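You operate a simulated robot arm through the tools that you are given. There is no shell and no other tool.

You run a simulated robot arm. Do the job below in one go: nothing can be reset, and whatever is moved stays where it is left.

Task
Serve the portion on the yellow label into the small tray and press it level.
Fine: red well over the white mark, plate in, key, green key once, plate out; white press back; the tray stays. Set down upright: white press. Where these are worked on the way, their far stop is far enough and under half their travel is too little: steel plate.

It is judged by the outcome, as a careful person would: the job done as asked, and still so three seconds after it is handed in. It fails if anything else is knocked over, pushed out of place, dropped, spilled or broken.

Robot
A 7-joint arm with a two-finger parallel gripper, fixed in place. Base frame: the origin is at the foot of the arm, x ahead of it, y to its left, z up. Lengths are in cm, angles in rad, forces in N, time in s.
With the tool pointing down near the work surface it reaches from about 10 to 66 cm from the base axis. Its first joint turns from -2.897 to 2.897 rad. Payload 3.43 kg.
Tool frame: the origin (TCP) lies between the finger pads and is the grasp point; the fingertips stand 3 cm ahead of it; z points along the fingers, y is the line along which they close. Largest opening 9.4 cm; finger width 2.8, thickness 1; the body of the gripper, 5 by 9.6 cm, starts 5.5 cm behind the TCP.
Orientation is that of the tool frame in the base frame, as a unit quaternion [w, x, y, z]. With the fingers straight down and closing along the base's y, the tool's x points along the base's -x, its y along +y and its z along -z.

Tools
- The arm moves only by the tool step_arm. Its argument "moves" is a list of rows, each a list of 7 numbers: the turn, a rotation vector about the tool's x, y, z in rad, then the shift along the tool's x, y, z in cm, then the gripper command, from -1 (fully open) to 1 (shut), values between in proportion. In form: [[wx, wy, wz, x, y, z, fingers], ...]. A call has 1 to 20 rows; each row is the pose to reach, as a shift and turn from the pose commanded when the call began, along the tool's axes at that moment. Rows are played at 5 a second. More than 5 cm and 0.15 rad between two rows, or a gripper value outside its range, and nothing of the call is played. Where a pose cannot be reached the arm comes as near as it can. A force on the tool above 70 N (or 10 N above the force at the start of the call, whichever is more), or a blocked arm, ends the call early, and 0.2 s more pass. The fingers move at their own pace (about 10.8 cm/s each) and stop on an object; they squeeze with about 31 N. The grip force told is the motor's: it shows also when the fingers shut on nothing. Time passes only in rows, and 0.2 s behind the last, so rows that repeat a pose let the fingers close. The reply holds the time, the measured pose of the TCP, the force on the tool along the base axes, the opening and the grip force, in the units named above and with some noise, with the torque about the TCP (base axes, N m) and any sound that the robot's microphone picked up.
- Cameras (640 x 400 px; columns grow to the right, rows downward): "scene" is fixed at [5.03, 50.12, 165.84]; the picture's right is [-0.75, -0.66, 0.00], its down [-0.42, 0.47, -0.77] and it looks along [0.51, -0.58, -0.63] (base axes); focal length 333 px, centre (320, 200). "wrist" rides on the gripper at [7.6, 1.4, -10.3] in the tool frame; the picture's right is [-0.18, 0.98, 0.00], its down [-0.75, -0.14, -0.64] and it looks along [-0.63, -0.12, 0.77] (tool axes); focal length 243 px, centre (320, 200). There is no depth. A picture from a camera that has moved, and an enlarged one, comes with that camera's place and axes in the base frame and with its lens.
- grab_frame(camera): a new picture of that camera. The clock stands still meanwhile.
- raise_lower(by): slides the trunk up (or, below 0, down) by that many cm; the arm rides with it, the base frame stays. It gives what a move gives, with no picture.
- inspect(camera, box): a new picture of the part [left, top, right, bottom] of that camera's present view, enlarged. The clock stands still meanwhile.
- job_done(): hands the job in; it is judged then, once.

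Nothing tells you positions but the pictures and the camera data. Unless the task says otherwise, let go and move clear before handing in.

The tools are called after "Request:" by a JSON object that holds its "op" and its "data". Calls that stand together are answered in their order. step_arm: Moves the arm, as the interface text tells. Its arguments: {"type":"object","properties":{"moves":{"type":"array"}},"required":["moves"]} The other tools are called the same way: raise_lower (by) slides the trunk up or down; grab_frame (camera) takes a picture; inspect (camera, box) takes an enlarged picture of a part of a camera's view; job_done () hands the job in.

At the start:

```text
time_s: 0.0
eef_pos: [52.69, 1.18, 137.92]
tcp_rot: [-0.001, 0.0, 1.0, 0.0]
force: [0.6, 0.5, 0.4]
moment: [-0.01, -0.02, 0.01]
gripper_width: 9.42
finger_force: 0.1
trunk travel left (down, up): [-40.0, 19.0]
```

scene: 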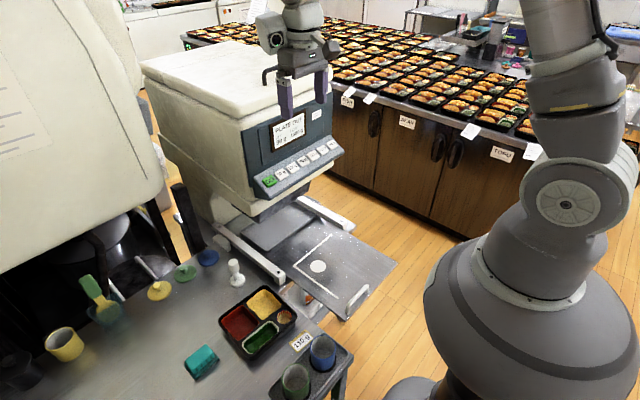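
wrist: 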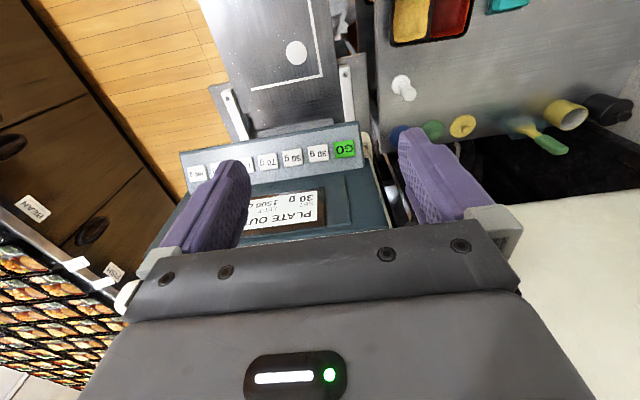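

I see a dispensing machine with a sliding steel plate, a key row, a tray with coloured wells, and a white press standing on the bench. I'll take enlarged pictures first to read the labels and locate things.

Request:
{"op": "inspect", "data": {"camera": "scene", "box": [240, 100, 360, 200]}}

Request:
{"op": "inspect", "data": {"camera": "scene", "box": [200, 270, 360, 400]}}

Request:
{"op": "inspect", "data": {"camera": "scene", "box": [200, 180, 400, 330]}}

Request:
{"op": "inspect", "data": {"camera": "wrist", "box": [160, 100, 400, 250]}}

Request:
{"op": "inspect", "data": {"camera": "wrist", "box": [360, 0, 640, 170]}}

```text
4.00 times, centred on (300, 150) of scene
camera zoom: at [5.03, 50.12, 165.84], right [-0.75, -0.66, 0.0], down [-0.42, 0.47, -0.77], along [0.51, -0.58, -0.63], focal length 1331 px, centre (400, 400)
```

zoom: 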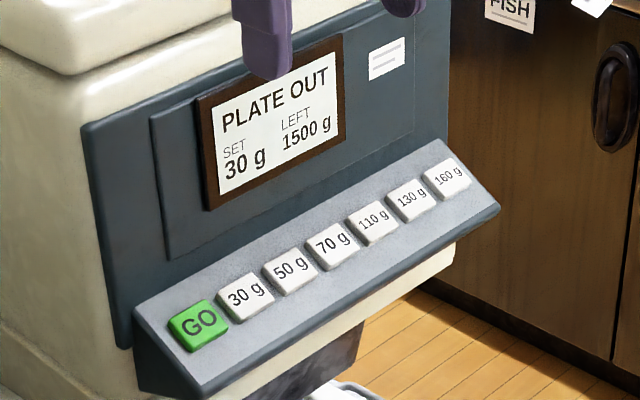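

```text
3.08 times, centred on (280, 335) of scene
camera zoom: at [5.03, 50.12, 165.84], right [-0.75, -0.66, 0.0], down [-0.42, 0.47, -0.77], along [0.51, -0.58, -0.63], focal length 1024 px, centre (443, -215)
```

zoom: 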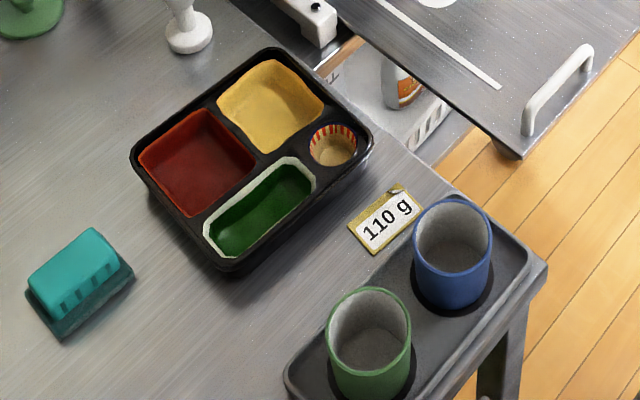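

```text
2.67 times, centred on (300, 255) of scene
camera zoom: at [5.03, 50.12, 165.84], right [-0.75, -0.66, 0.0], down [-0.42, 0.47, -0.77], along [0.51, -0.58, -0.63], focal length 887 px, centre (373, 53)
```

zoom: 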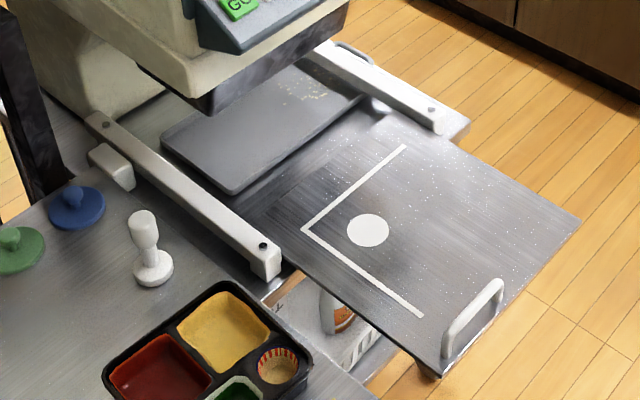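

```text
2.67 times, centred on (280, 175) of wrist
camera zoom: at [44.96, 2.63, 148.32], right [0.18, 0.98, 0.0], down [0.75, -0.14, 0.64], along [0.63, -0.12, -0.77], focal length 647 px, centre (427, 267)
```

zoom: 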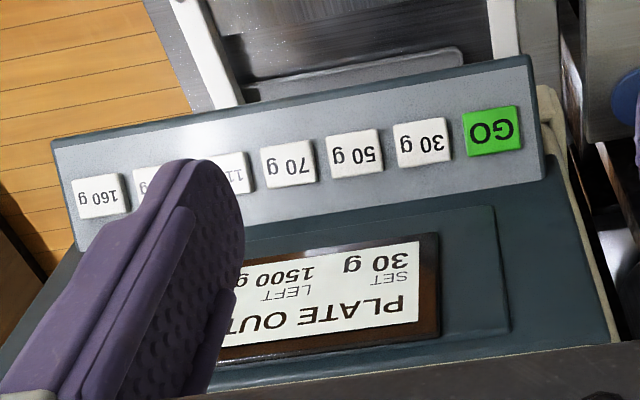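

```text
2.29 times, centred on (500, 85) of wrist
camera zoom: at [44.96, 2.63, 148.32], right [0.18, 0.98, 0.0], down [0.75, -0.14, 0.64], along [0.63, -0.12, -0.77], focal length 555 px, centre (-91, 463)
```

zoom: 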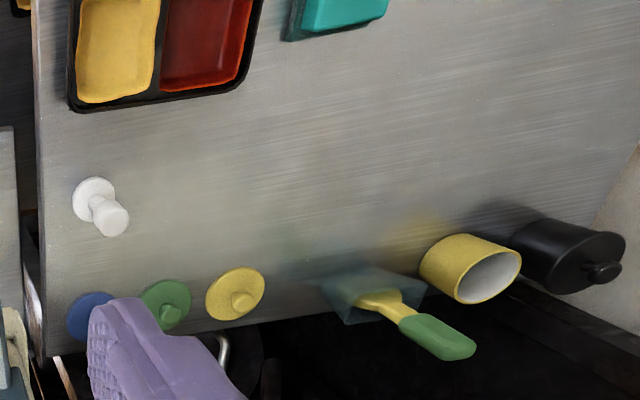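

The yellow label reads "110 g". The tray sits on the bench at about (49, 24), with its red well at the corner furthest from me and to my left. The white mark on the pulled-out plate is near (55, -6, 75). I'll move over the tray for a closer look before touching anything.

Request:
{"op": "step_arm", "data": {"moves": [[0, 0, 0, 1, 3, 2, -1], [0, 0, 0, 2, 6, 4, -1], [0, 0, 0, 3, 9, 6, -1], [0, 0, 0, 4, 12, 8, -1], [0, 0, 0, 5, 15, 10, -1], [0, 0, 0, 6, 18, 12, -1], [0, 0, 0, 7, 21, 14, -1], [0, 0, 0, 8.1, 23.4, 16, -1], [0, 0, 0, 8.1, 23.4, 16, -1]]}}

```text
time_s: 2.0
eef_pos: [44.48, 24.57, 122.04]
tcp_rot: [0.0, 0.001, 1.0, 0.0]
force: [-0.1, -0.1, 0.5]
moment: [0.0, 0.03, -0.02]
gripper_width: 9.4
finger_force: 0.1
trunk travel left (down, up): [-40.0, 19.0]
```

The arm is now above the tray with nothing touched. I'll take pictures from here.

Request:
{"op": "grab_frame", "data": {"camera": "wrist"}}

Request:
{"op": "grab_frame", "data": {"camera": "scene"}}

```text
taken
camera wrist: at [36.81, 26.0, 132.35], right [0.19, 0.98, 0.0], down [0.75, -0.14, 0.64], along [0.63, -0.12, -0.77], focal length 243 px, centre (320, 200)
```

wrist: 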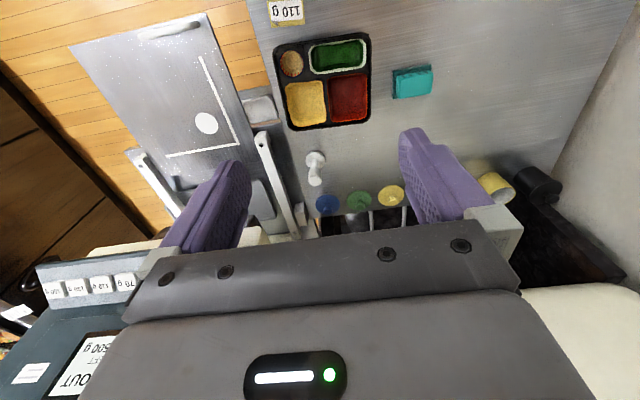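

```text
taken
```

scene: 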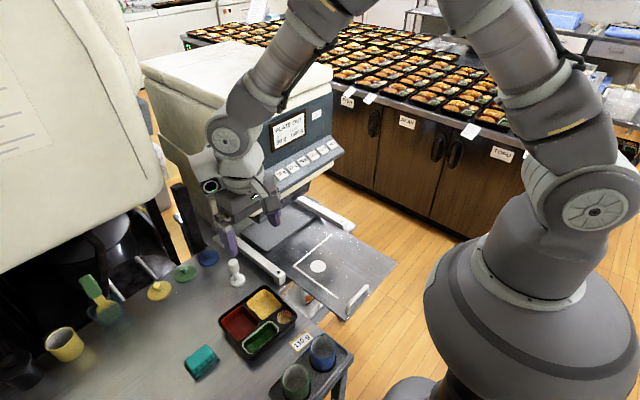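

The tray, press, plate and keys are all in view from here. I'll zoom in on each one to measure them.

Request:
{"op": "inspect", "data": {"camera": "wrist", "box": [260, 0, 420, 140]}}

Request:
{"op": "inspect", "data": {"camera": "wrist", "box": [60, 0, 300, 150]}}

Request:
{"op": "inspect", "data": {"camera": "wrist", "box": [230, 90, 420, 240]}}

Request:
{"op": "inspect", "data": {"camera": "scene", "box": [140, 30, 360, 280]}}

```text
2.86 times, centred on (340, 70) of wrist
camera zoom: at [36.81, 26.0, 132.35], right [0.19, 0.98, 0.0], down [0.75, -0.14, 0.64], along [0.63, -0.12, -0.77], focal length 693 px, centre (263, 571)
```

zoom: 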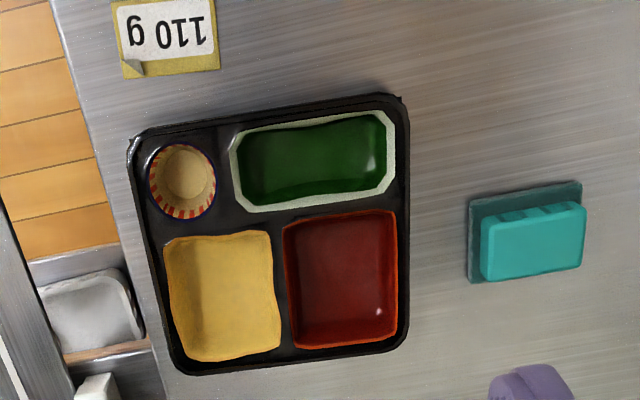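

```text
2.67 times, centred on (180, 75) of wrist
camera zoom: at [36.81, 26.0, 132.35], right [0.19, 0.98, 0.0], down [0.75, -0.14, 0.64], along [0.63, -0.12, -0.77], focal length 647 px, centre (693, 533)
```

zoom: 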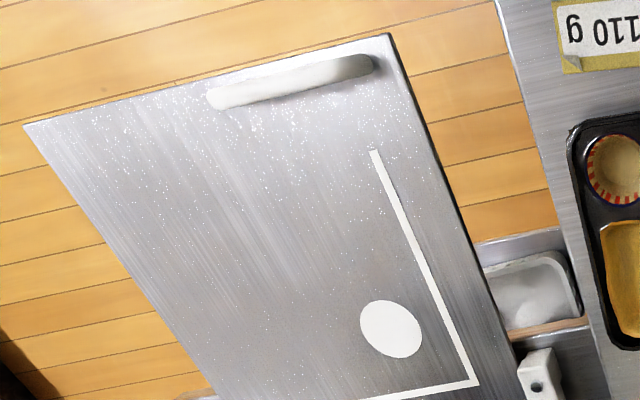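

```text
2.67 times, centred on (325, 165) of wrist
camera zoom: at [36.81, 26.0, 132.35], right [0.19, 0.98, 0.0], down [0.75, -0.14, 0.64], along [0.63, -0.12, -0.77], focal length 647 px, centre (307, 293)
```

zoom: 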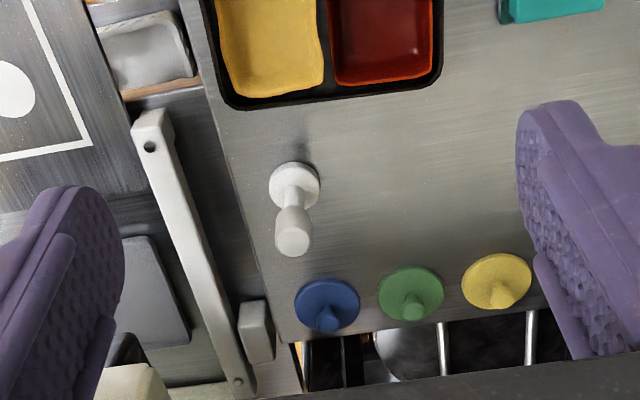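

```text
1.60 times, centred on (250, 155) of scene
camera zoom: at [5.03, 50.12, 165.84], right [-0.75, -0.66, 0.0], down [-0.42, 0.47, -0.77], along [0.51, -0.58, -0.63], focal length 532 px, centre (432, 272)
```

zoom: 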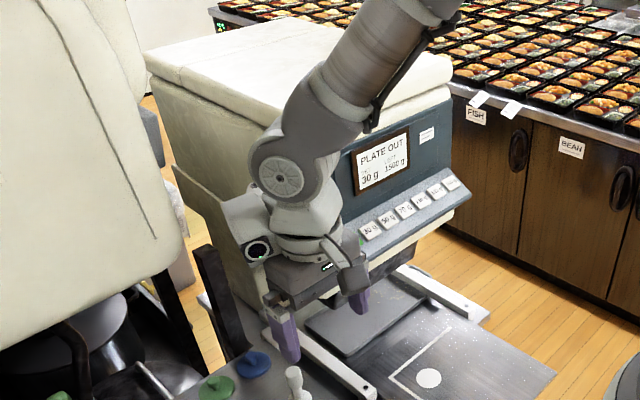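

The tray is empty, with its rim at about z=85 and the bench top at about z=80.5. I plan to pinch the divider between the red and yellow wells. I'll lower the trunk to bring the work surface into comfortable reach.

Request:
{"op": "raise_lower", "data": {"by": -20}}

```text
time_s: 4.2
eef_pos: [44.5, 24.61, 102.03]
tcp_rot: [0.0, 0.0, 1.0, 0.001]
force: [0.2, -0.5, 0.3]
moment: [0.0, -0.04, 0.01]
gripper_width: 9.4
finger_force: 0.2
trunk travel left (down, up): [-20.0, 39.0]
```

Request:
{"op": "grab_frame", "data": {"camera": "wrist"}}

Request:
{"op": "inspect", "data": {"camera": "wrist", "box": [220, 0, 440, 140]}}

Request:
{"op": "grab_frame", "data": {"camera": "scene"}}

```text
taken
camera wrist: at [36.8, 26.03, 112.38], right [0.18, 0.98, 0.0], down [0.75, -0.14, 0.64], along [0.63, -0.12, -0.77], focal length 243 px, centre (320, 200)
```

wrist: 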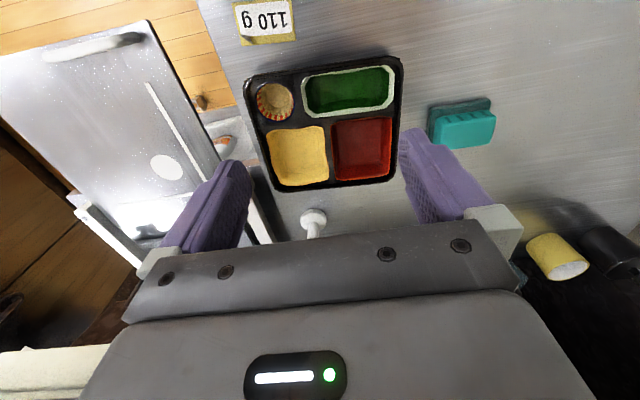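

```text
2.86 times, centred on (330, 70) of wrist
camera zoom: at [36.8, 26.03, 112.38], right [0.18, 0.98, 0.0], down [0.75, -0.14, 0.64], along [0.63, -0.12, -0.77], focal length 693 px, centre (291, 571)
```

zoom: 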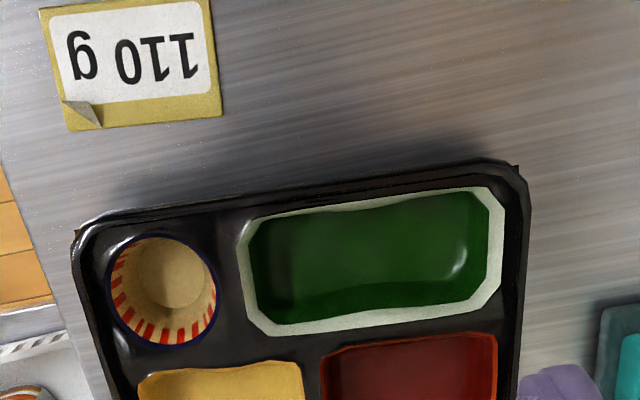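

```text
taken
```

scene: 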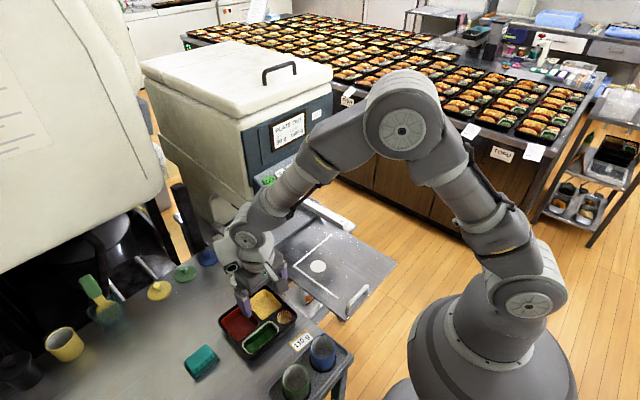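

Request:
{"op": "inspect", "data": {"camera": "wrist", "box": [230, 40, 430, 200]}}

Request:
{"op": "inspect", "data": {"camera": "wrist", "box": [0, 0, 280, 260]}}

```text
2.50 times, centred on (330, 120) of wrist
camera zoom: at [36.8, 26.03, 112.38], right [0.18, 0.98, 0.0], down [0.75, -0.14, 0.64], along [0.63, -0.12, -0.77], focal length 606 px, centre (295, 400)
```

zoom: 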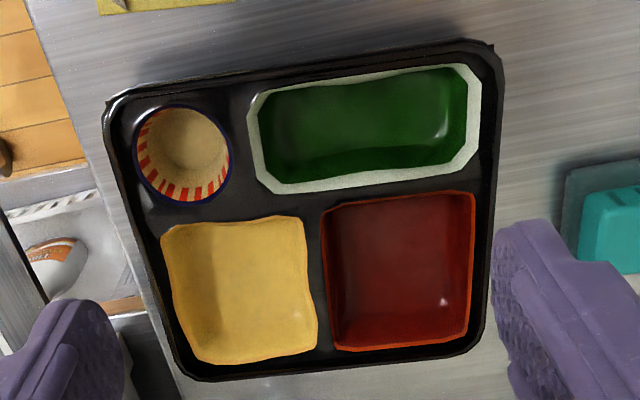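

```text
1.54 times, centred on (140, 130) of wrist
camera zoom: at [36.8, 26.03, 112.38], right [0.18, 0.98, 0.0], down [0.75, -0.14, 0.64], along [0.63, -0.12, -0.77], focal length 373 px, centre (597, 308)
```

zoom: 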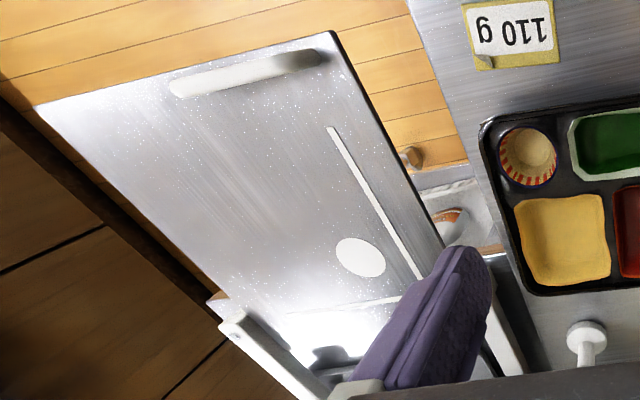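

The measurements agree: tray rim at z≈85, centre about (49.6, 24.6), turned roughly 4° clockwise. The red/yellow divider passes through about (51.5, 24.5). I'll hover above that divider, aligned with it and with the fingers part open.

Request:
{"op": "step_arm", "data": {"moves": [[0, 0, 0.02, -2.3, 0, 2, -0.17], [0, 0, 0.045, -4.7, -0.1, 4, -0.17], [0, 0, 0.066, -7.0, -0.13, 6, -0.17], [0, 0, 0.066, -7.0, -0.13, 9, -0.17], [0, 0, 0.066, -7.0, -0.13, 9, -0.17]]}}

Request:
{"op": "grab_frame", "data": {"camera": "wrist"}}

Request:
{"op": "inspect", "data": {"camera": "scene", "box": [190, 210, 350, 370]}}

```text
time_s: 5.4
eef_pos: [51.55, 24.36, 92.96]
tcp_rot: [-0.001, 0.033, 0.999, 0.0]
force: [-0.3, -0.4, 0.2]
moment: [0.03, -0.03, 0.01]
gripper_width: 5.52
finger_force: 0.0
trunk travel left (down, up): [-20.0, 39.0]
```

```text
taken
camera wrist: at [43.93, 26.36, 103.35], right [0.25, 0.97, 0.0], down [0.74, -0.19, 0.64], along [0.62, -0.16, -0.77], focal length 243 px, centre (320, 200)
```

wrist: 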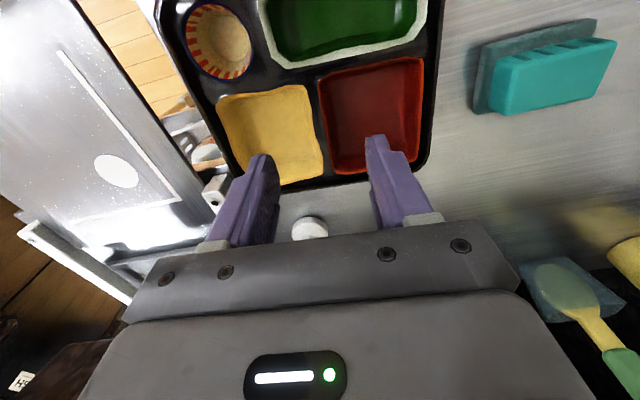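

```text
2.50 times, centred on (270, 290) of scene
camera zoom: at [5.03, 50.12, 165.84], right [-0.75, -0.66, 0.0], down [-0.42, 0.47, -0.77], along [0.51, -0.58, -0.63], focal length 832 px, centre (445, -25)
```

zoom: 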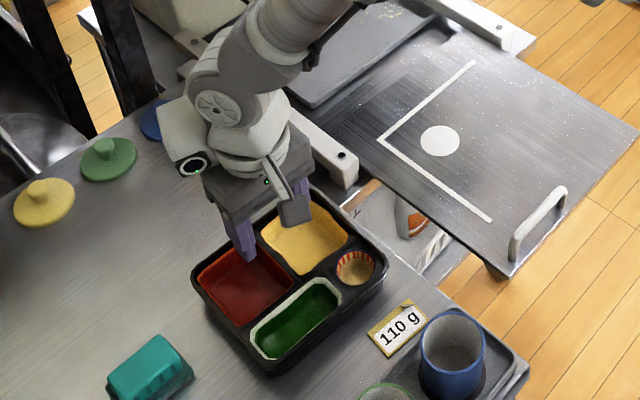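

Request:
{"op": "inspect", "data": {"camera": "wrist", "box": [200, 0, 450, 200]}}

```text
2.00 times, centred on (325, 100) of wrist
camera zoom: at [43.93, 26.36, 103.35], right [0.25, 0.97, 0.0], down [0.74, -0.19, 0.64], along [0.62, -0.16, -0.77], focal length 485 px, centre (310, 400)
```

zoom: 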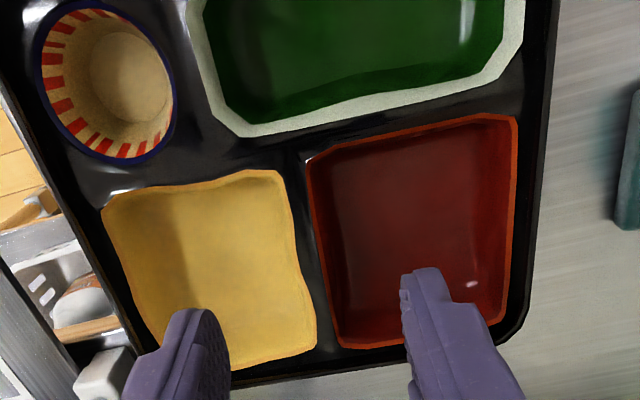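

The gripper axis is on the divider and aligned with it. I'll come down slowly until the fingertips are inside the two wells.

Request:
{"op": "step_arm", "data": {"moves": [[0, 0, 0, 0, 0, 2, -0.17], [0, 0, 0, 0, 0, 4, -0.17], [0, 0, 0, 0, 0, 5.5, -0.17], [0, 0, 0, 0, 0, 6.2, -0.17], [0, 0, 0, 0, 0, 6.2, -0.17]]}}

Request:
{"op": "inspect", "data": {"camera": "wrist", "box": [160, 0, 480, 220]}}

Request:
{"op": "inspect", "data": {"camera": "scene", "box": [190, 230, 330, 370]}}

```text
time_s: 6.6
eef_pos: [51.35, 24.5, 86.95]
tcp_rot: [0.001, 0.033, 0.999, 0.001]
force: [0.5, -0.6, -0.9]
moment: [-0.04, 0.02, 0.01]
gripper_width: 5.5
finger_force: 0.2
trunk travel left (down, up): [-20.0, 39.0]
```

```text
1.82 times, centred on (320, 110) of wrist
camera zoom: at [43.86, 26.4, 97.24], right [0.25, 0.97, 0.0], down [0.74, -0.19, 0.64], along [0.62, -0.16, -0.77], focal length 441 px, centre (320, 364)
```

zoom: 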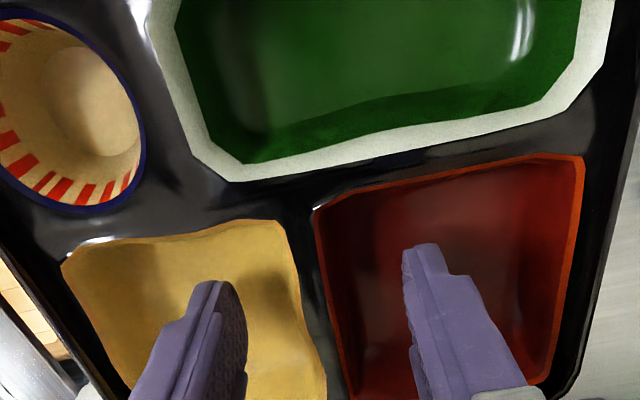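

```text
2.86 times, centred on (260, 300) of scene
camera zoom: at [5.03, 50.12, 165.84], right [-0.75, -0.66, 0.0], down [-0.42, 0.47, -0.77], along [0.51, -0.58, -0.63], focal length 951 px, centre (491, -86)
```

zoom: 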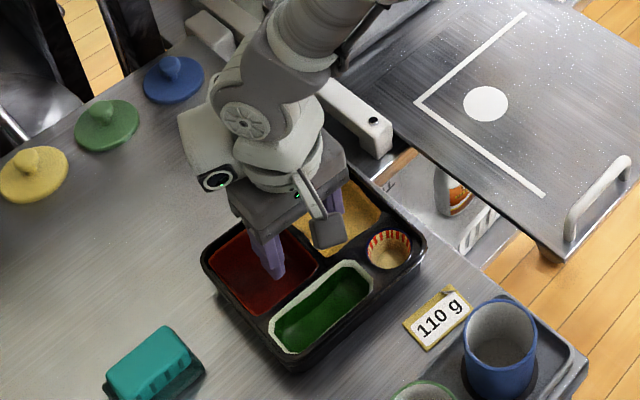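

Request:
{"op": "step_arm", "data": {"moves": [[0, 0, 0, 0, 0, 0.5, -0.17], [0, 0, 0, 0, 0, 1.0, -0.17], [0, 0, 0, 0, 0, 1.5, -0.17], [0, 0, 0, 0, 0, 1.5, -0.17]]}}

Request:
{"op": "inspect", "data": {"camera": "wrist", "box": [160, 0, 480, 220]}}

```text
time_s: 7.6
eef_pos: [51.49, 24.43, 85.81]
tcp_rot: [0.004, 0.033, 0.999, 0.002]
force: [-3.4, -3.2, 52.9]
moment: [-0.84, 0.5, 0.06]
gripper_width: 5.51
finger_force: 0.1
trunk travel left (down, up): [-20.0, 39.0]
```

```text
1.82 times, centred on (320, 110) of wrist
camera zoom: at [43.75, 26.34, 96.16], right [0.25, 0.97, 0.01], down [0.74, -0.19, 0.65], along [0.63, -0.16, -0.76], focal length 441 px, centre (320, 364)
```

zoom: 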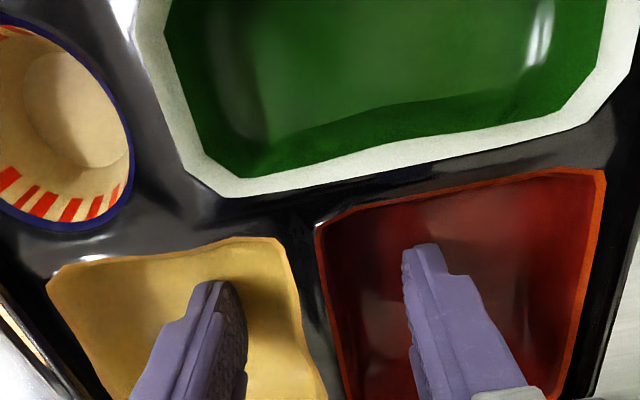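

The fingertips touched the well floor: 53 N up, with the floor at z≈82.8. I'll back off slightly before closing on the divider.

Request:
{"op": "step_arm", "data": {"moves": [[0, 0, 0, 0, 0, -0.4, -0.17], [0, 0, 0, 0, 0, -0.8, -0.17], [0, 0, 0, 0, 0, -0.8, -0.17]]}}

Request:
{"op": "inspect", "data": {"camera": "scene", "box": [190, 230, 330, 370]}}

```text
time_s: 8.4
eef_pos: [51.27, 24.57, 85.95]
tcp_rot: [-0.002, 0.034, 0.999, -0.001]
force: [0.2, -0.5, -0.2]
moment: [-0.03, 0.01, -0.02]
gripper_width: 5.49
finger_force: 0.1
trunk travel left (down, up): [-20.0, 39.0]
```

```text
2.86 times, centred on (260, 300) of scene
camera zoom: at [5.03, 50.12, 165.84], right [-0.75, -0.66, 0.0], down [-0.42, 0.47, -0.77], along [0.51, -0.58, -0.63], focal length 951 px, centre (491, -86)
```

zoom: 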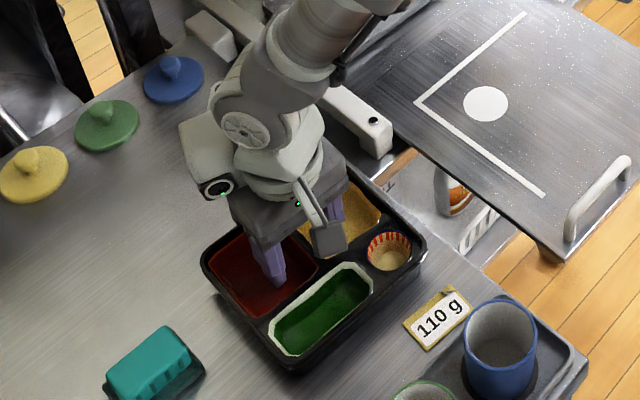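

Force is back to zero and the tray has not moved. I'll close on the divider.

Request:
{"op": "step_arm", "data": {"moves": [[0, 0, 0, 0, 0, 0, 0.3], [0, 0, 0, 0, 0, 0, 0.6], [0, 0, 0, 0, 0, 0, 1], [0, 0, 0, 0, 0, 0, 1], [0, 0, 0, 0, 0, 0, 1], [0, 0, 0, 0, 0, 0, 1]]}}

Request:
{"op": "inspect", "data": {"camera": "wrist", "box": [160, 0, 480, 220]}}

```text
time_s: 9.8
eef_pos: [51.53, 24.61, 86.13]
tcp_rot: [0.0, 0.033, 0.999, -0.001]
force: [-0.9, 0.3, -0.1]
moment: [-0.01, -0.02, -0.01]
gripper_width: 0.44
finger_force: 31.3
trunk travel left (down, up): [-20.0, 39.0]
```

```text
1.82 times, centred on (320, 110) of wrist
camera zoom: at [43.88, 26.55, 96.49], right [0.25, 0.97, 0.0], down [0.74, -0.19, 0.64], along [0.62, -0.16, -0.77], focal length 441 px, centre (320, 364)
```

zoom: 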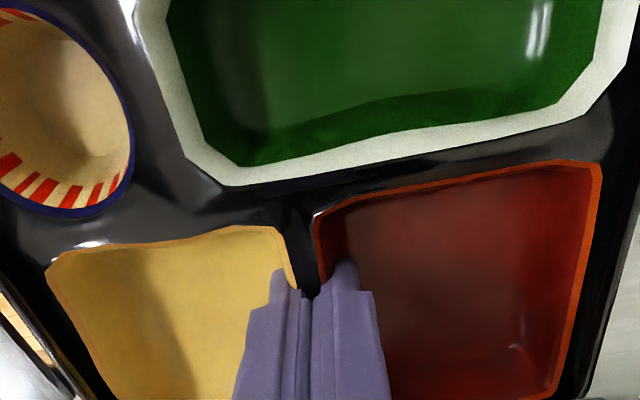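

The fingers stopped on the divider at 0.44 cm with 31 N of grip. I'll lift a little and check that it holds.

Request:
{"op": "step_arm", "data": {"moves": [[0, 0, 0, 0, 0, -0.5, 1], [0, 0, 0, 0, 0, -1.0, 1], [0, 0, 0, 0, 0, -2.0, 1], [0, 0, 0, 0, 0, -3.0, 1], [0, 0, 0, 0, 0, -3.0, 1]]}}

Request:
{"op": "inspect", "data": {"camera": "scene", "box": [190, 210, 350, 370]}}

Request:
{"op": "grab_frame", "data": {"camera": "wrist"}}

```text
time_s: 11.0
eef_pos: [51.31, 24.38, 88.91]
tcp_rot: [0.0, 0.033, 0.999, 0.001]
force: [-0.3, -0.7, -0.6]
moment: [-0.02, -0.06, 0.0]
gripper_width: 0.4
finger_force: 30.6
trunk travel left (down, up): [-20.0, 39.0]
```

```text
2.50 times, centred on (270, 290) of scene
camera zoom: at [5.03, 50.12, 165.84], right [-0.75, -0.66, 0.0], down [-0.42, 0.47, -0.77], along [0.51, -0.58, -0.63], focal length 832 px, centre (445, -25)
```

zoom: 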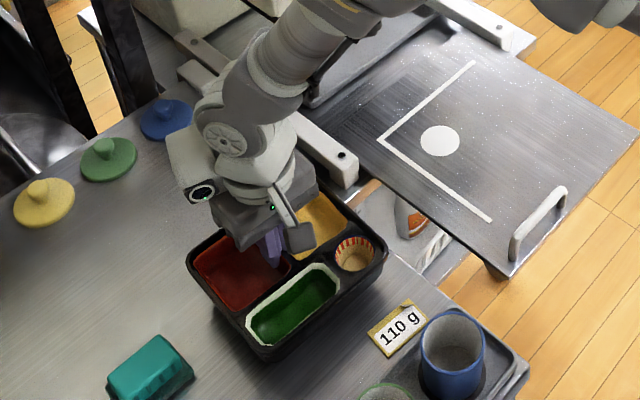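

```text
taken
camera wrist: at [43.84, 26.37, 99.43], right [0.25, 0.97, 0.0], down [0.74, -0.19, 0.64], along [0.62, -0.16, -0.77], focal length 243 px, centre (320, 200)
```

wrist: 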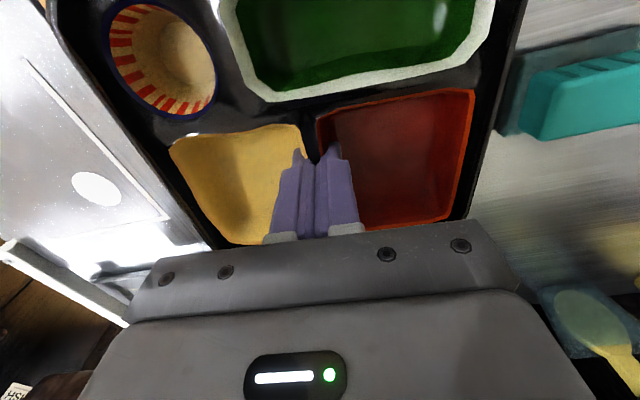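

The tray came up level and secure. I'll carry it over the plate so that the red well ends up above the white mark, straightening it on the way.

Request:
{"op": "step_arm", "data": {"moves": [[0, 0, 0, 0, -0.5, -1, 1], [0, 0, -0.005, -0.3, -2, -2, 1], [0, 0, -0.01, -0.7, -4.5, -2, 1], [0, 0, -0.015, -1.1, -7.5, -2, 1], [0, 0, -0.02, -1.6, -10.5, -2, 1], [0, 0, -0.027, -2.1, -13.5, -2, 1], [0, 0, -0.034, -2.5, -16.5, -2, 1], [0, 0, -0.04, -3.0, -19.5, -2, 1], [0, 0, -0.047, -3.4, -22.5, -2, 1], [0, 0, -0.053, -3.9, -25.5, -2, 1], [0, 0, -0.06, -4.3, -28.5, -2, 1], [0, 0, -0.066, -4.7, -31, -2, 1], [0, 0, -0.066, -5.0, -33, -2, 1], [0, 0, -0.066, -5.09, -33.94, -2, 1], [0, 0, -0.066, -5.09, -33.94, -2, 1]]}}

Request:
{"op": "grab_frame", "data": {"camera": "scene"}}

Request:
{"op": "grab_frame", "data": {"camera": "wrist"}}

```text
time_s: 14.2
eef_pos: [54.46, -9.65, 91.07]
tcp_rot: [0.001, 0.0, 1.0, 0.0]
force: [-0.2, -0.1, -1.2]
moment: [0.03, -0.02, 0.01]
gripper_width: 0.39
finger_force: 31.0
trunk travel left (down, up): [-20.0, 39.0]
```

```text
taken
```

scene: 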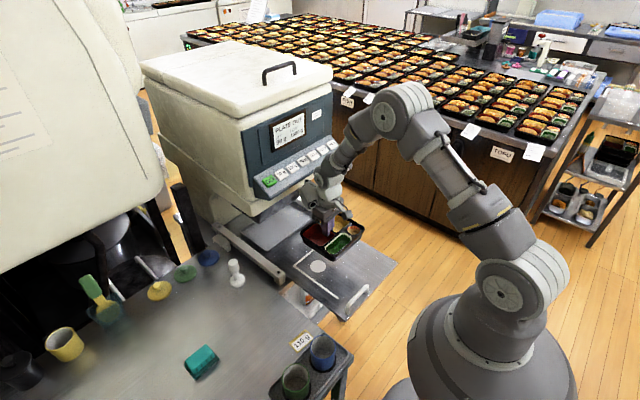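

```text
taken
camera wrist: at [46.76, -8.19, 101.53], right [0.18, 0.98, 0.0], down [0.75, -0.14, 0.64], along [0.63, -0.12, -0.77], focal length 243 px, centre (320, 200)
```

wrist: 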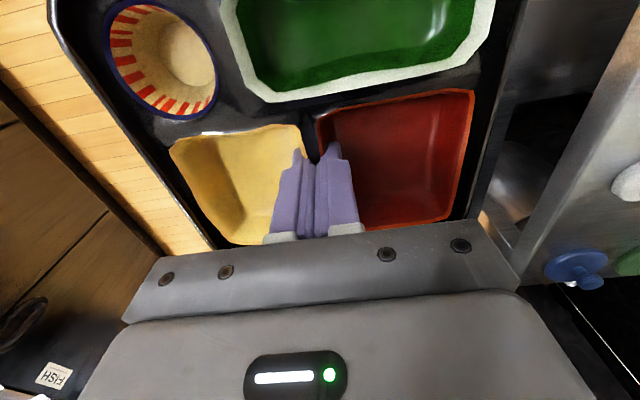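

The tray is above the plate. I'll lower it most of the way and check the alignment against the L lines.

Request:
{"op": "step_arm", "data": {"moves": [[0, 0, 0, 0, 0, 2, 1], [0, 0, 0, 0, 0, 4, 1], [0, 0, 0, 0, 0, 6, 1], [0, 0, 0, 0, 0, 8, 1], [0, 0, 0, 0, 0, 9, 1], [0, 0, 0, 0, 0, 9, 1]]}}

Request:
{"op": "inspect", "data": {"camera": "scene", "box": [240, 190, 400, 330]}}

Request:
{"op": "grab_frame", "data": {"camera": "wrist"}}

```text
time_s: 15.6
eef_pos: [54.37, -9.8, 82.15]
tcp_rot: [0.0, 0.0, 1.0, 0.0]
force: [0.7, -0.9, -0.7]
moment: [0.01, -0.02, 0.0]
gripper_width: 0.39
finger_force: 30.8
trunk travel left (down, up): [-20.0, 39.0]
```

```text
2.86 times, centred on (320, 260) of scene
camera zoom: at [5.03, 50.12, 165.84], right [-0.75, -0.66, 0.0], down [-0.42, 0.47, -0.77], along [0.51, -0.58, -0.63], focal length 951 px, centre (320, 29)
```

zoom: 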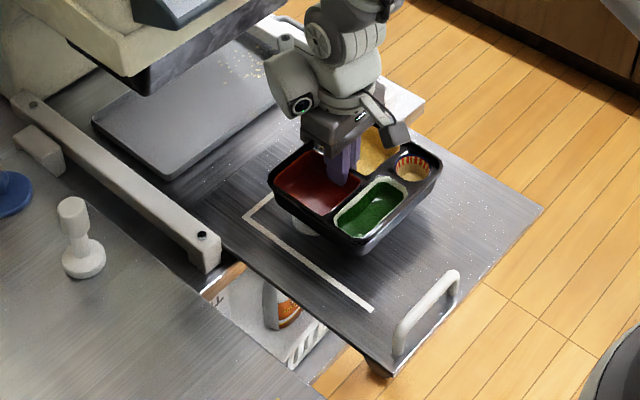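

```text
taken
camera wrist: at [46.72, -8.35, 92.51], right [0.18, 0.98, 0.0], down [0.75, -0.14, 0.64], along [0.63, -0.12, -0.77], focal length 243 px, centre (320, 200)
```

wrist: 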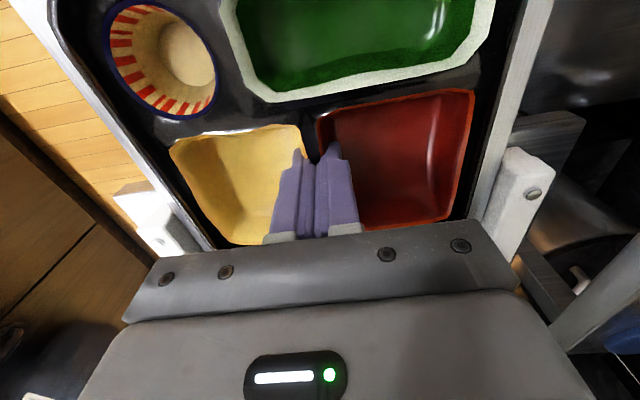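

Request:
{"op": "step_arm", "data": {"moves": [[0, 0, 0, 0.1, 0, 0.5, 1], [0, 0, 0, 0.1, 0, 1.0, 1], [0, 0, 0, 0.1, 0, 1.4, 1], [0, 0, 0, 0.1, 0, 1.4, 1]]}}

Request:
{"op": "inspect", "data": {"camera": "scene", "box": [260, 210, 360, 310]}}

```text
time_s: 16.6
eef_pos: [54.36, -9.8, 80.7]
tcp_rot: [0.0, 0.0, 1.0, 0.0]
force: [-0.3, -0.4, 0.0]
moment: [0.0, -0.01, 0.01]
gripper_width: 0.41
finger_force: 30.7
trunk travel left (down, up): [-20.0, 39.0]
```

```text
4.00 times, centred on (310, 260) of scene
camera zoom: at [5.03, 50.12, 165.84], right [-0.75, -0.66, 0.0], down [-0.42, 0.47, -0.77], along [0.51, -0.58, -0.63], focal length 1331 px, centre (360, -40)
```

zoom: 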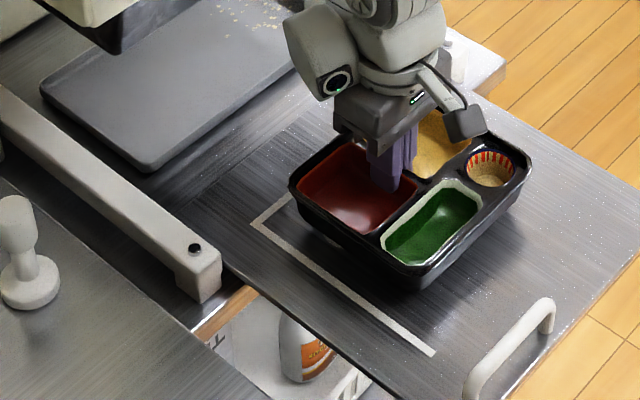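

Request:
{"op": "step_arm", "data": {"moves": [[0, 0, 0, 0, 0, 0.2, 1], [0, 0, 0, 0, 0, 0.4, 1], [0, 0, 0, 0, 0, 0.4, 1]]}}

```text
time_s: 17.4
eef_pos: [54.24, -9.78, 80.33]
tcp_rot: [0.0, 0.0, 1.0, 0.001]
force: [-0.6, 0.3, -0.4]
moment: [-0.03, -0.01, 0.02]
gripper_width: 0.4
finger_force: 31.3
trunk travel left (down, up): [-20.0, 39.0]
```

Request:
{"op": "step_arm", "data": {"moves": [[0, 0, 0, 0, 0, 0.2, 1], [0, 0, 0, 0, 0, 0.3, 1], [0, 0, 0, 0, 0, 0.3, 1]]}}

```text
time_s: 18.2
eef_pos: [54.26, -9.8, 80.02]
tcp_rot: [0.001, 0.0, 1.0, 0.0]
force: [-0.7, 0.2, 0.0]
moment: [0.0, -0.02, 0.0]
gripper_width: 0.38
finger_force: 31.4
trunk travel left (down, up): [-20.0, 39.0]
```

Request:
{"op": "step_arm", "data": {"moves": [[0, 0, 0, 0, 0, 0.15, 1], [0, 0, 0, 0, 0, 0.3, 1], [0, 0, 0, 0, 0, 0.3, 1]]}}

Request:
{"op": "inspect", "data": {"camera": "scene", "box": [260, 210, 360, 310]}}

```text
time_s: 19.0
eef_pos: [54.36, -9.71, 79.75]
tcp_rot: [0.0, -0.001, 1.0, 0.0]
force: [0.4, -0.3, 0.0]
moment: [-0.02, 0.05, 0.0]
gripper_width: 0.38
finger_force: 31.2
trunk travel left (down, up): [-20.0, 39.0]
```

```text
4.00 times, centred on (310, 260) of scene
camera zoom: at [5.03, 50.12, 165.84], right [-0.75, -0.66, 0.0], down [-0.42, 0.47, -0.77], along [0.51, -0.58, -0.63], focal length 1331 px, centre (360, -40)
```

zoom: 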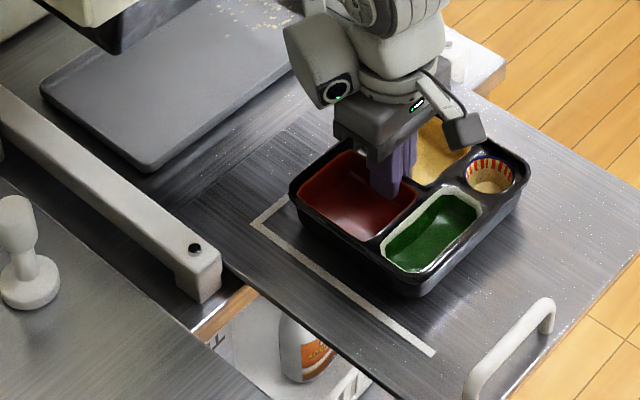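

Request:
{"op": "step_arm", "data": {"moves": [[0, 0, 0, 0, 0, 0.15, 1], [0, 0, 0, 0, 0, 0.3, 1], [0, 0, 0, 0, 0, 0.3, 1]]}}

```text
time_s: 19.8
eef_pos: [54.26, -9.76, 79.36]
tcp_rot: [0.0, 0.0, 1.0, 0.0]
force: [-0.3, 0.1, -0.3]
moment: [0.01, -0.02, -0.04]
gripper_width: 0.41
finger_force: 31.5
trunk travel left (down, up): [-20.0, 39.0]
```

Request:
{"op": "step_arm", "data": {"moves": [[0, 0, 0, 0, 0, 0.15, 1], [0, 0, 0, 0, 0, 0.3, 1], [0, 0, 0, 0, 0, 0.3, 1]]}}

Request:
{"op": "inspect", "data": {"camera": "scene", "box": [260, 210, 360, 310]}}

```text
time_s: 20.6
eef_pos: [54.09, -9.81, 79.11]
tcp_rot: [0.0, 0.0, 1.0, 0.0]
force: [-0.6, -0.1, -0.2]
moment: [-0.02, 0.05, 0.02]
gripper_width: 0.4
finger_force: 31.1
trunk travel left (down, up): [-20.0, 39.0]
```

```text
4.00 times, centred on (310, 260) of scene
camera zoom: at [5.03, 50.12, 165.84], right [-0.75, -0.66, 0.0], down [-0.42, 0.47, -0.77], along [0.51, -0.58, -0.63], focal length 1331 px, centre (360, -40)
```

zoom: 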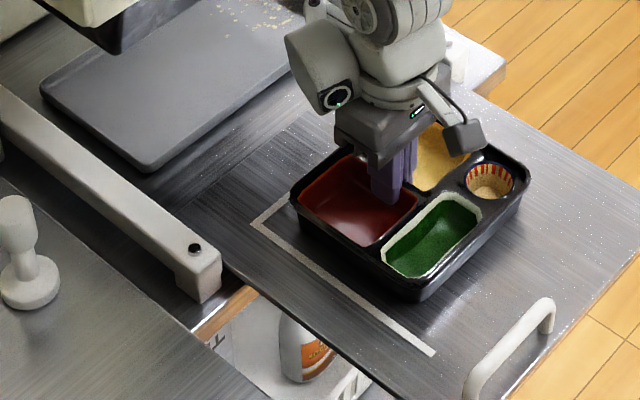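

Request:
{"op": "step_arm", "data": {"moves": [[0, 0, 0, 0, 0, 0.15, 1], [0, 0, 0, 0, 0, 0.3, 1], [0, 0, 0, 0, 0, 0.3, 1]]}}

```text
time_s: 21.4
eef_pos: [54.35, -9.85, 78.87]
tcp_rot: [0.002, 0.0, 1.0, 0.001]
force: [0.8, -2.8, 23.0]
moment: [-0.04, -0.07, 0.01]
gripper_width: 0.41
finger_force: 31.2
trunk travel left (down, up): [-20.0, 39.0]
```

The tray has landed on the plate (23 N). I'll relieve the load slightly, open inside the wells and check its position.

Request:
{"op": "step_arm", "data": {"moves": [[0, 0, 0, 0, 0, -0.15, 1], [0, 0, 0, 0, 0, -0.15, 0.7], [0, 0, 0, 0, 0, -0.15, 0.4], [0, 0, 0, 0, 0, -0.15, 0.1], [0, 0, 0, 0, 0, -0.15, 0.1]]}}

Request:
{"op": "inspect", "data": {"camera": "wrist", "box": [160, 0, 480, 220]}}

Request:
{"op": "inspect", "data": {"camera": "scene", "box": [260, 210, 360, 310]}}

```text
time_s: 22.6
eef_pos: [54.12, -9.86, 78.97]
tcp_rot: [-0.001, 0.0, 1.0, -0.001]
force: [-0.3, 0.3, 0.5]
moment: [0.01, -0.04, -0.01]
gripper_width: 4.23
finger_force: 0.0
trunk travel left (down, up): [-20.0, 39.0]
```

```text
1.82 times, centred on (320, 110) of wrist
camera zoom: at [46.51, -8.34, 89.28], right [0.18, 0.98, 0.0], down [0.75, -0.14, 0.64], along [0.63, -0.12, -0.77], focal length 441 px, centre (320, 364)
```

zoom: 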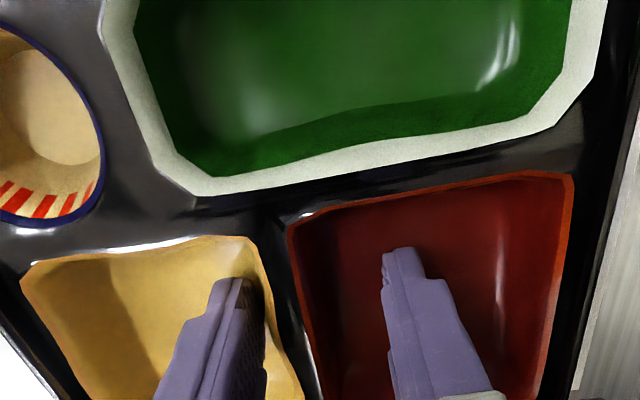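

```text
4.00 times, centred on (310, 260) of scene
camera zoom: at [5.03, 50.12, 165.84], right [-0.75, -0.66, 0.0], down [-0.42, 0.47, -0.77], along [0.51, -0.58, -0.63], focal length 1331 px, centre (360, -40)
```

zoom: 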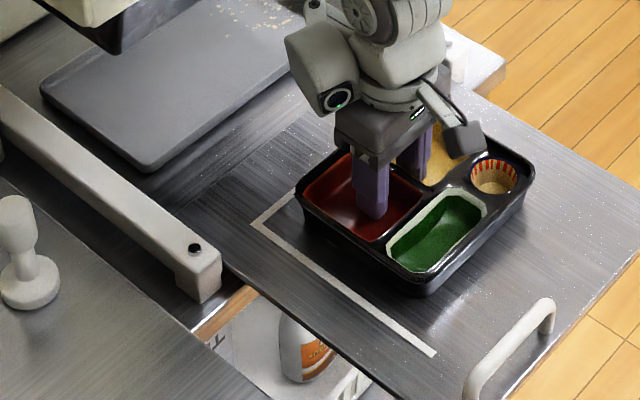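

The tray seems to have shifted a few millimetres as I let go. I'll lift clear and measure the red well against the mark.

Request:
{"op": "step_arm", "data": {"moves": [[0, 0, 0, 0, 0, -1, 0.1], [0, 0, 0, 0, 0, -3, 0.1], [0, 0, 0, 0, 0, -6, 0.1], [0, 0, 0, 3, 0, -10, 0.1], [0, 0, 0, 6, 0, -14, 0.1], [0, 0, 0, 9, 0, -18, 0.1], [0, 0, 0, 9, 0, -22, 0.1], [0, 0, 0, 9, 0, -22, 0.1]]}}

Request:
{"op": "grab_frame", "data": {"camera": "wrist"}}

Request:
{"op": "inspect", "data": {"camera": "wrist", "box": [220, 20, 460, 180]}}

Request:
{"op": "inspect", "data": {"camera": "scene", "box": [260, 190, 380, 310]}}

```text
time_s: 24.4
eef_pos: [45.44, -9.85, 100.76]
tcp_rot: [0.0, 0.0, 1.0, 0.0]
force: [0.5, -0.2, -0.2]
moment: [0.01, 0.0, 0.02]
gripper_width: 4.22
finger_force: 0.1
trunk travel left (down, up): [-20.0, 39.0]
```

```text
taken
camera wrist: at [37.68, -8.39, 111.11], right [0.18, 0.98, 0.0], down [0.75, -0.14, 0.64], along [0.63, -0.12, -0.77], focal length 243 px, centre (320, 200)
```

wrist: 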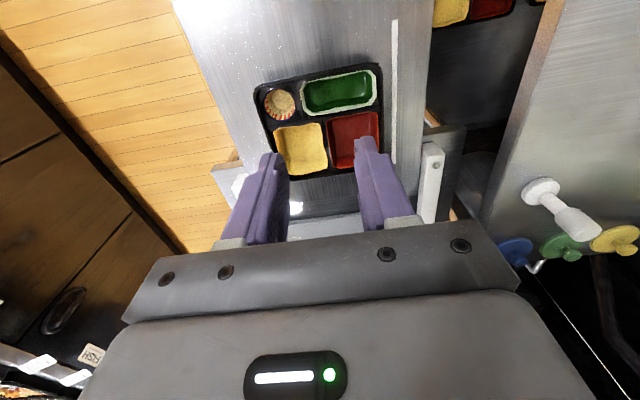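

```text
2.50 times, centred on (340, 100) of wrist
camera zoom: at [37.68, -8.39, 111.11], right [0.18, 0.98, 0.0], down [0.75, -0.14, 0.64], along [0.63, -0.12, -0.77], focal length 606 px, centre (270, 450)
```

zoom: 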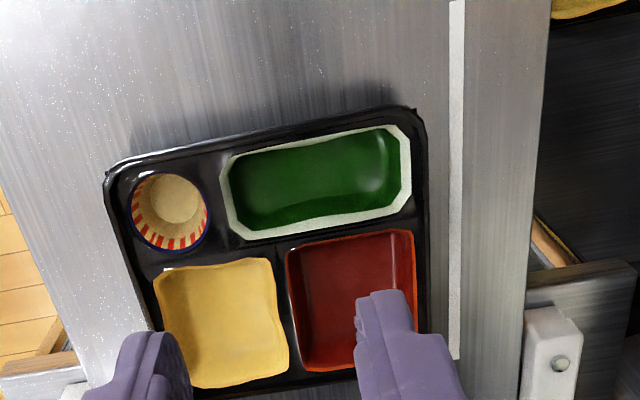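

```text
3.33 times, centred on (320, 250) of scene
camera zoom: at [5.03, 50.12, 165.84], right [-0.75, -0.66, 0.0], down [-0.42, 0.47, -0.77], along [0.51, -0.58, -0.63], focal length 1109 px, centre (320, 33)
```

zoom: 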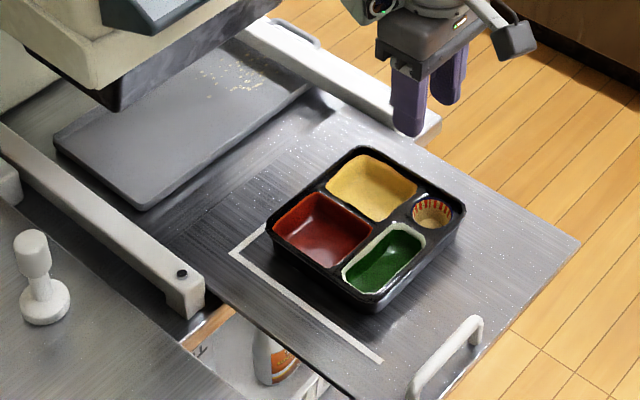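

The red well centre is near (54.7, -6.55) and the mark is at (54.95, -5.76), so the tray needs to go about 0.8 cm toward +y. I'll straddle the divider and close lightly, without a full pinch, to re-centre it.

Request:
{"op": "step_arm", "data": {"moves": [[0, 0, 0, -2, 0.05, 4, 0.1], [0, 0, 0, -5, 0.07, 7, 0.1], [0, 0, 0, -8, 0.09, 10, 0.1], [0, 0, 0, -9, 0.1, 14, 0.1], [0, 0, 0, -9, 0.1, 17.5, 0.1], [0, 0, 0, -9, 0.1, 17.5, 0.1]]}}

Request:
{"op": "inspect", "data": {"camera": "wrist", "box": [160, 0, 480, 220]}}

```text
time_s: 25.8
eef_pos: [54.04, -9.36, 83.45]
tcp_rot: [0.0, 0.0, 1.0, 0.001]
force: [0.4, 0.3, -1.0]
moment: [-0.02, 0.01, -0.02]
gripper_width: 4.25
finger_force: 0.2
trunk travel left (down, up): [-20.0, 39.0]
```

```text
1.82 times, centred on (320, 110) of wrist
camera zoom: at [46.38, -7.93, 93.81], right [0.18, 0.98, 0.0], down [0.75, -0.14, 0.64], along [0.63, -0.12, -0.77], focal length 441 px, centre (320, 364)
```

zoom: 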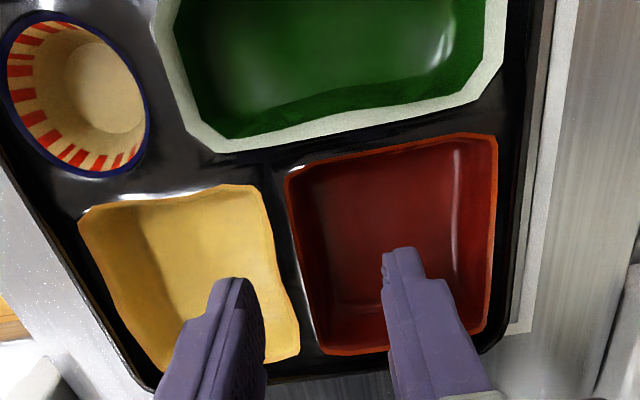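

Request:
{"op": "step_arm", "data": {"moves": [[0, 0, 0, 0, 0, 0, 0.1], [0, 0, 0, 0, 0, 0, 0.1]]}}

Request:
{"op": "step_arm", "data": {"moves": [[0, 0, 0, 0, 0, 0, 0.1]]}}

```text
time_s: 26.4
eef_pos: [54.04, -9.43, 83.52]
tcp_rot: [0.001, 0.0, 1.0, 0.0]
force: [0.6, 0.9, -0.1]
moment: [-0.01, -0.02, 0.01]
gripper_width: 4.23
finger_force: 0.1
trunk travel left (down, up): [-20.0, 39.0]
```

```text
time_s: 26.8
eef_pos: [54.18, -9.35, 83.53]
tcp_rot: [0.0, 0.0, 1.0, 0.0]
force: [0.1, 0.9, -0.4]
moment: [0.01, 0.01, 0.0]
gripper_width: 4.22
finger_force: 0.0
trunk travel left (down, up): [-20.0, 39.0]
```

Request:
{"op": "step_arm", "data": {"moves": [[0, 0, 0, 0, -0.35, 0.5, 0.1], [0, 0, 0, 0, -0.35, 2, 0.1], [0, 0, 0, 0, -0.35, 3.2, 0.1], [0, 0, 0, 0, -0.35, 4.0, 0.1], [0, 0, 0, 0, -0.35, 4.0, 0.1]]}}

Request:
{"op": "inspect", "data": {"camera": "wrist", "box": [160, 0, 480, 220]}}

```text
time_s: 28.0
eef_pos: [54.09, -10.08, 79.46]
tcp_rot: [0.0, 0.0, 1.0, 0.0]
force: [-0.6, -0.3, 0.6]
moment: [0.03, -0.01, 0.01]
gripper_width: 4.25
finger_force: 0.1
trunk travel left (down, up): [-20.0, 39.0]
```

```text
1.82 times, centred on (320, 110) of wrist
camera zoom: at [46.54, -8.49, 89.87], right [0.18, 0.98, 0.0], down [0.75, -0.14, 0.64], along [0.63, -0.12, -0.77], focal length 441 px, centre (320, 364)
```

zoom: 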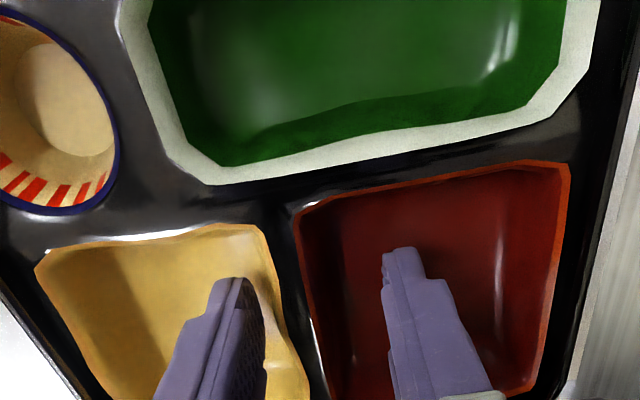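

Request:
{"op": "step_arm", "data": {"moves": [[0, 0, 0, 0, 0, 0, 0.1]]}}

Request:
{"op": "step_arm", "data": {"moves": [[0, 0, 0, 0, 0, 0, 0.1]]}}

Request:
{"op": "step_arm", "data": {"moves": [[0, 0, 0, 0, 0, 0, 0.1]]}}

```text
time_s: 28.4
eef_pos: [54.25, -9.95, 79.44]
tcp_rot: [0.0, 0.0, 1.0, -0.001]
force: [0.2, 0.3, 0.1]
moment: [-0.03, 0.03, -0.02]
gripper_width: 4.21
finger_force: 0.0
trunk travel left (down, up): [-20.0, 39.0]
```

```text
time_s: 28.8
eef_pos: [54.09, -9.99, 79.47]
tcp_rot: [0.0, -0.001, 1.0, 0.0]
force: [-0.1, 0.0, 0.3]
moment: [-0.01, -0.01, -0.02]
gripper_width: 4.25
finger_force: 0.0
trunk travel left (down, up): [-20.0, 39.0]
```

```text
time_s: 29.2
eef_pos: [54.27, -9.9, 79.48]
tcp_rot: [0.0, 0.0, 1.0, -0.001]
force: [-0.2, 1.1, 0.2]
moment: [-0.01, -0.01, 0.02]
gripper_width: 4.24
finger_force: 0.1
trunk travel left (down, up): [-20.0, 39.0]
```

Request:
{"op": "step_arm", "data": {"moves": [[0, 0, 0, 0, 0.25, 0, 0.1], [0, 0, 0, 0, 0.25, 0, 0.1]]}}

Request:
{"op": "step_arm", "data": {"moves": [[0, 0, 0, 0, 0, 0, 0.1]]}}

Request:
{"op": "step_arm", "data": {"moves": [[0, 0, 0, 0, 0, 0, 0.1]]}}

```text
time_s: 29.8
eef_pos: [54.25, -9.69, 79.56]
tcp_rot: [0.0, -0.001, 1.0, 0.0]
force: [0.3, 0.0, -1.1]
moment: [-0.02, 0.01, -0.01]
gripper_width: 4.21
finger_force: 0.0
trunk travel left (down, up): [-20.0, 39.0]
```

```text
time_s: 30.2
eef_pos: [54.14, -9.77, 79.56]
tcp_rot: [0.001, 0.0, 1.0, 0.0]
force: [-0.5, 0.4, -0.6]
moment: [-0.01, 0.0, 0.0]
gripper_width: 4.25
finger_force: 0.1
trunk travel left (down, up): [-20.0, 39.0]
```

```text
time_s: 30.6
eef_pos: [54.3, -9.66, 79.55]
tcp_rot: [-0.001, -0.001, 1.0, 0.001]
force: [-0.5, 0.1, -0.5]
moment: [0.01, -0.02, 0.0]
gripper_width: 4.23
finger_force: 0.1
trunk travel left (down, up): [-20.0, 39.0]
```

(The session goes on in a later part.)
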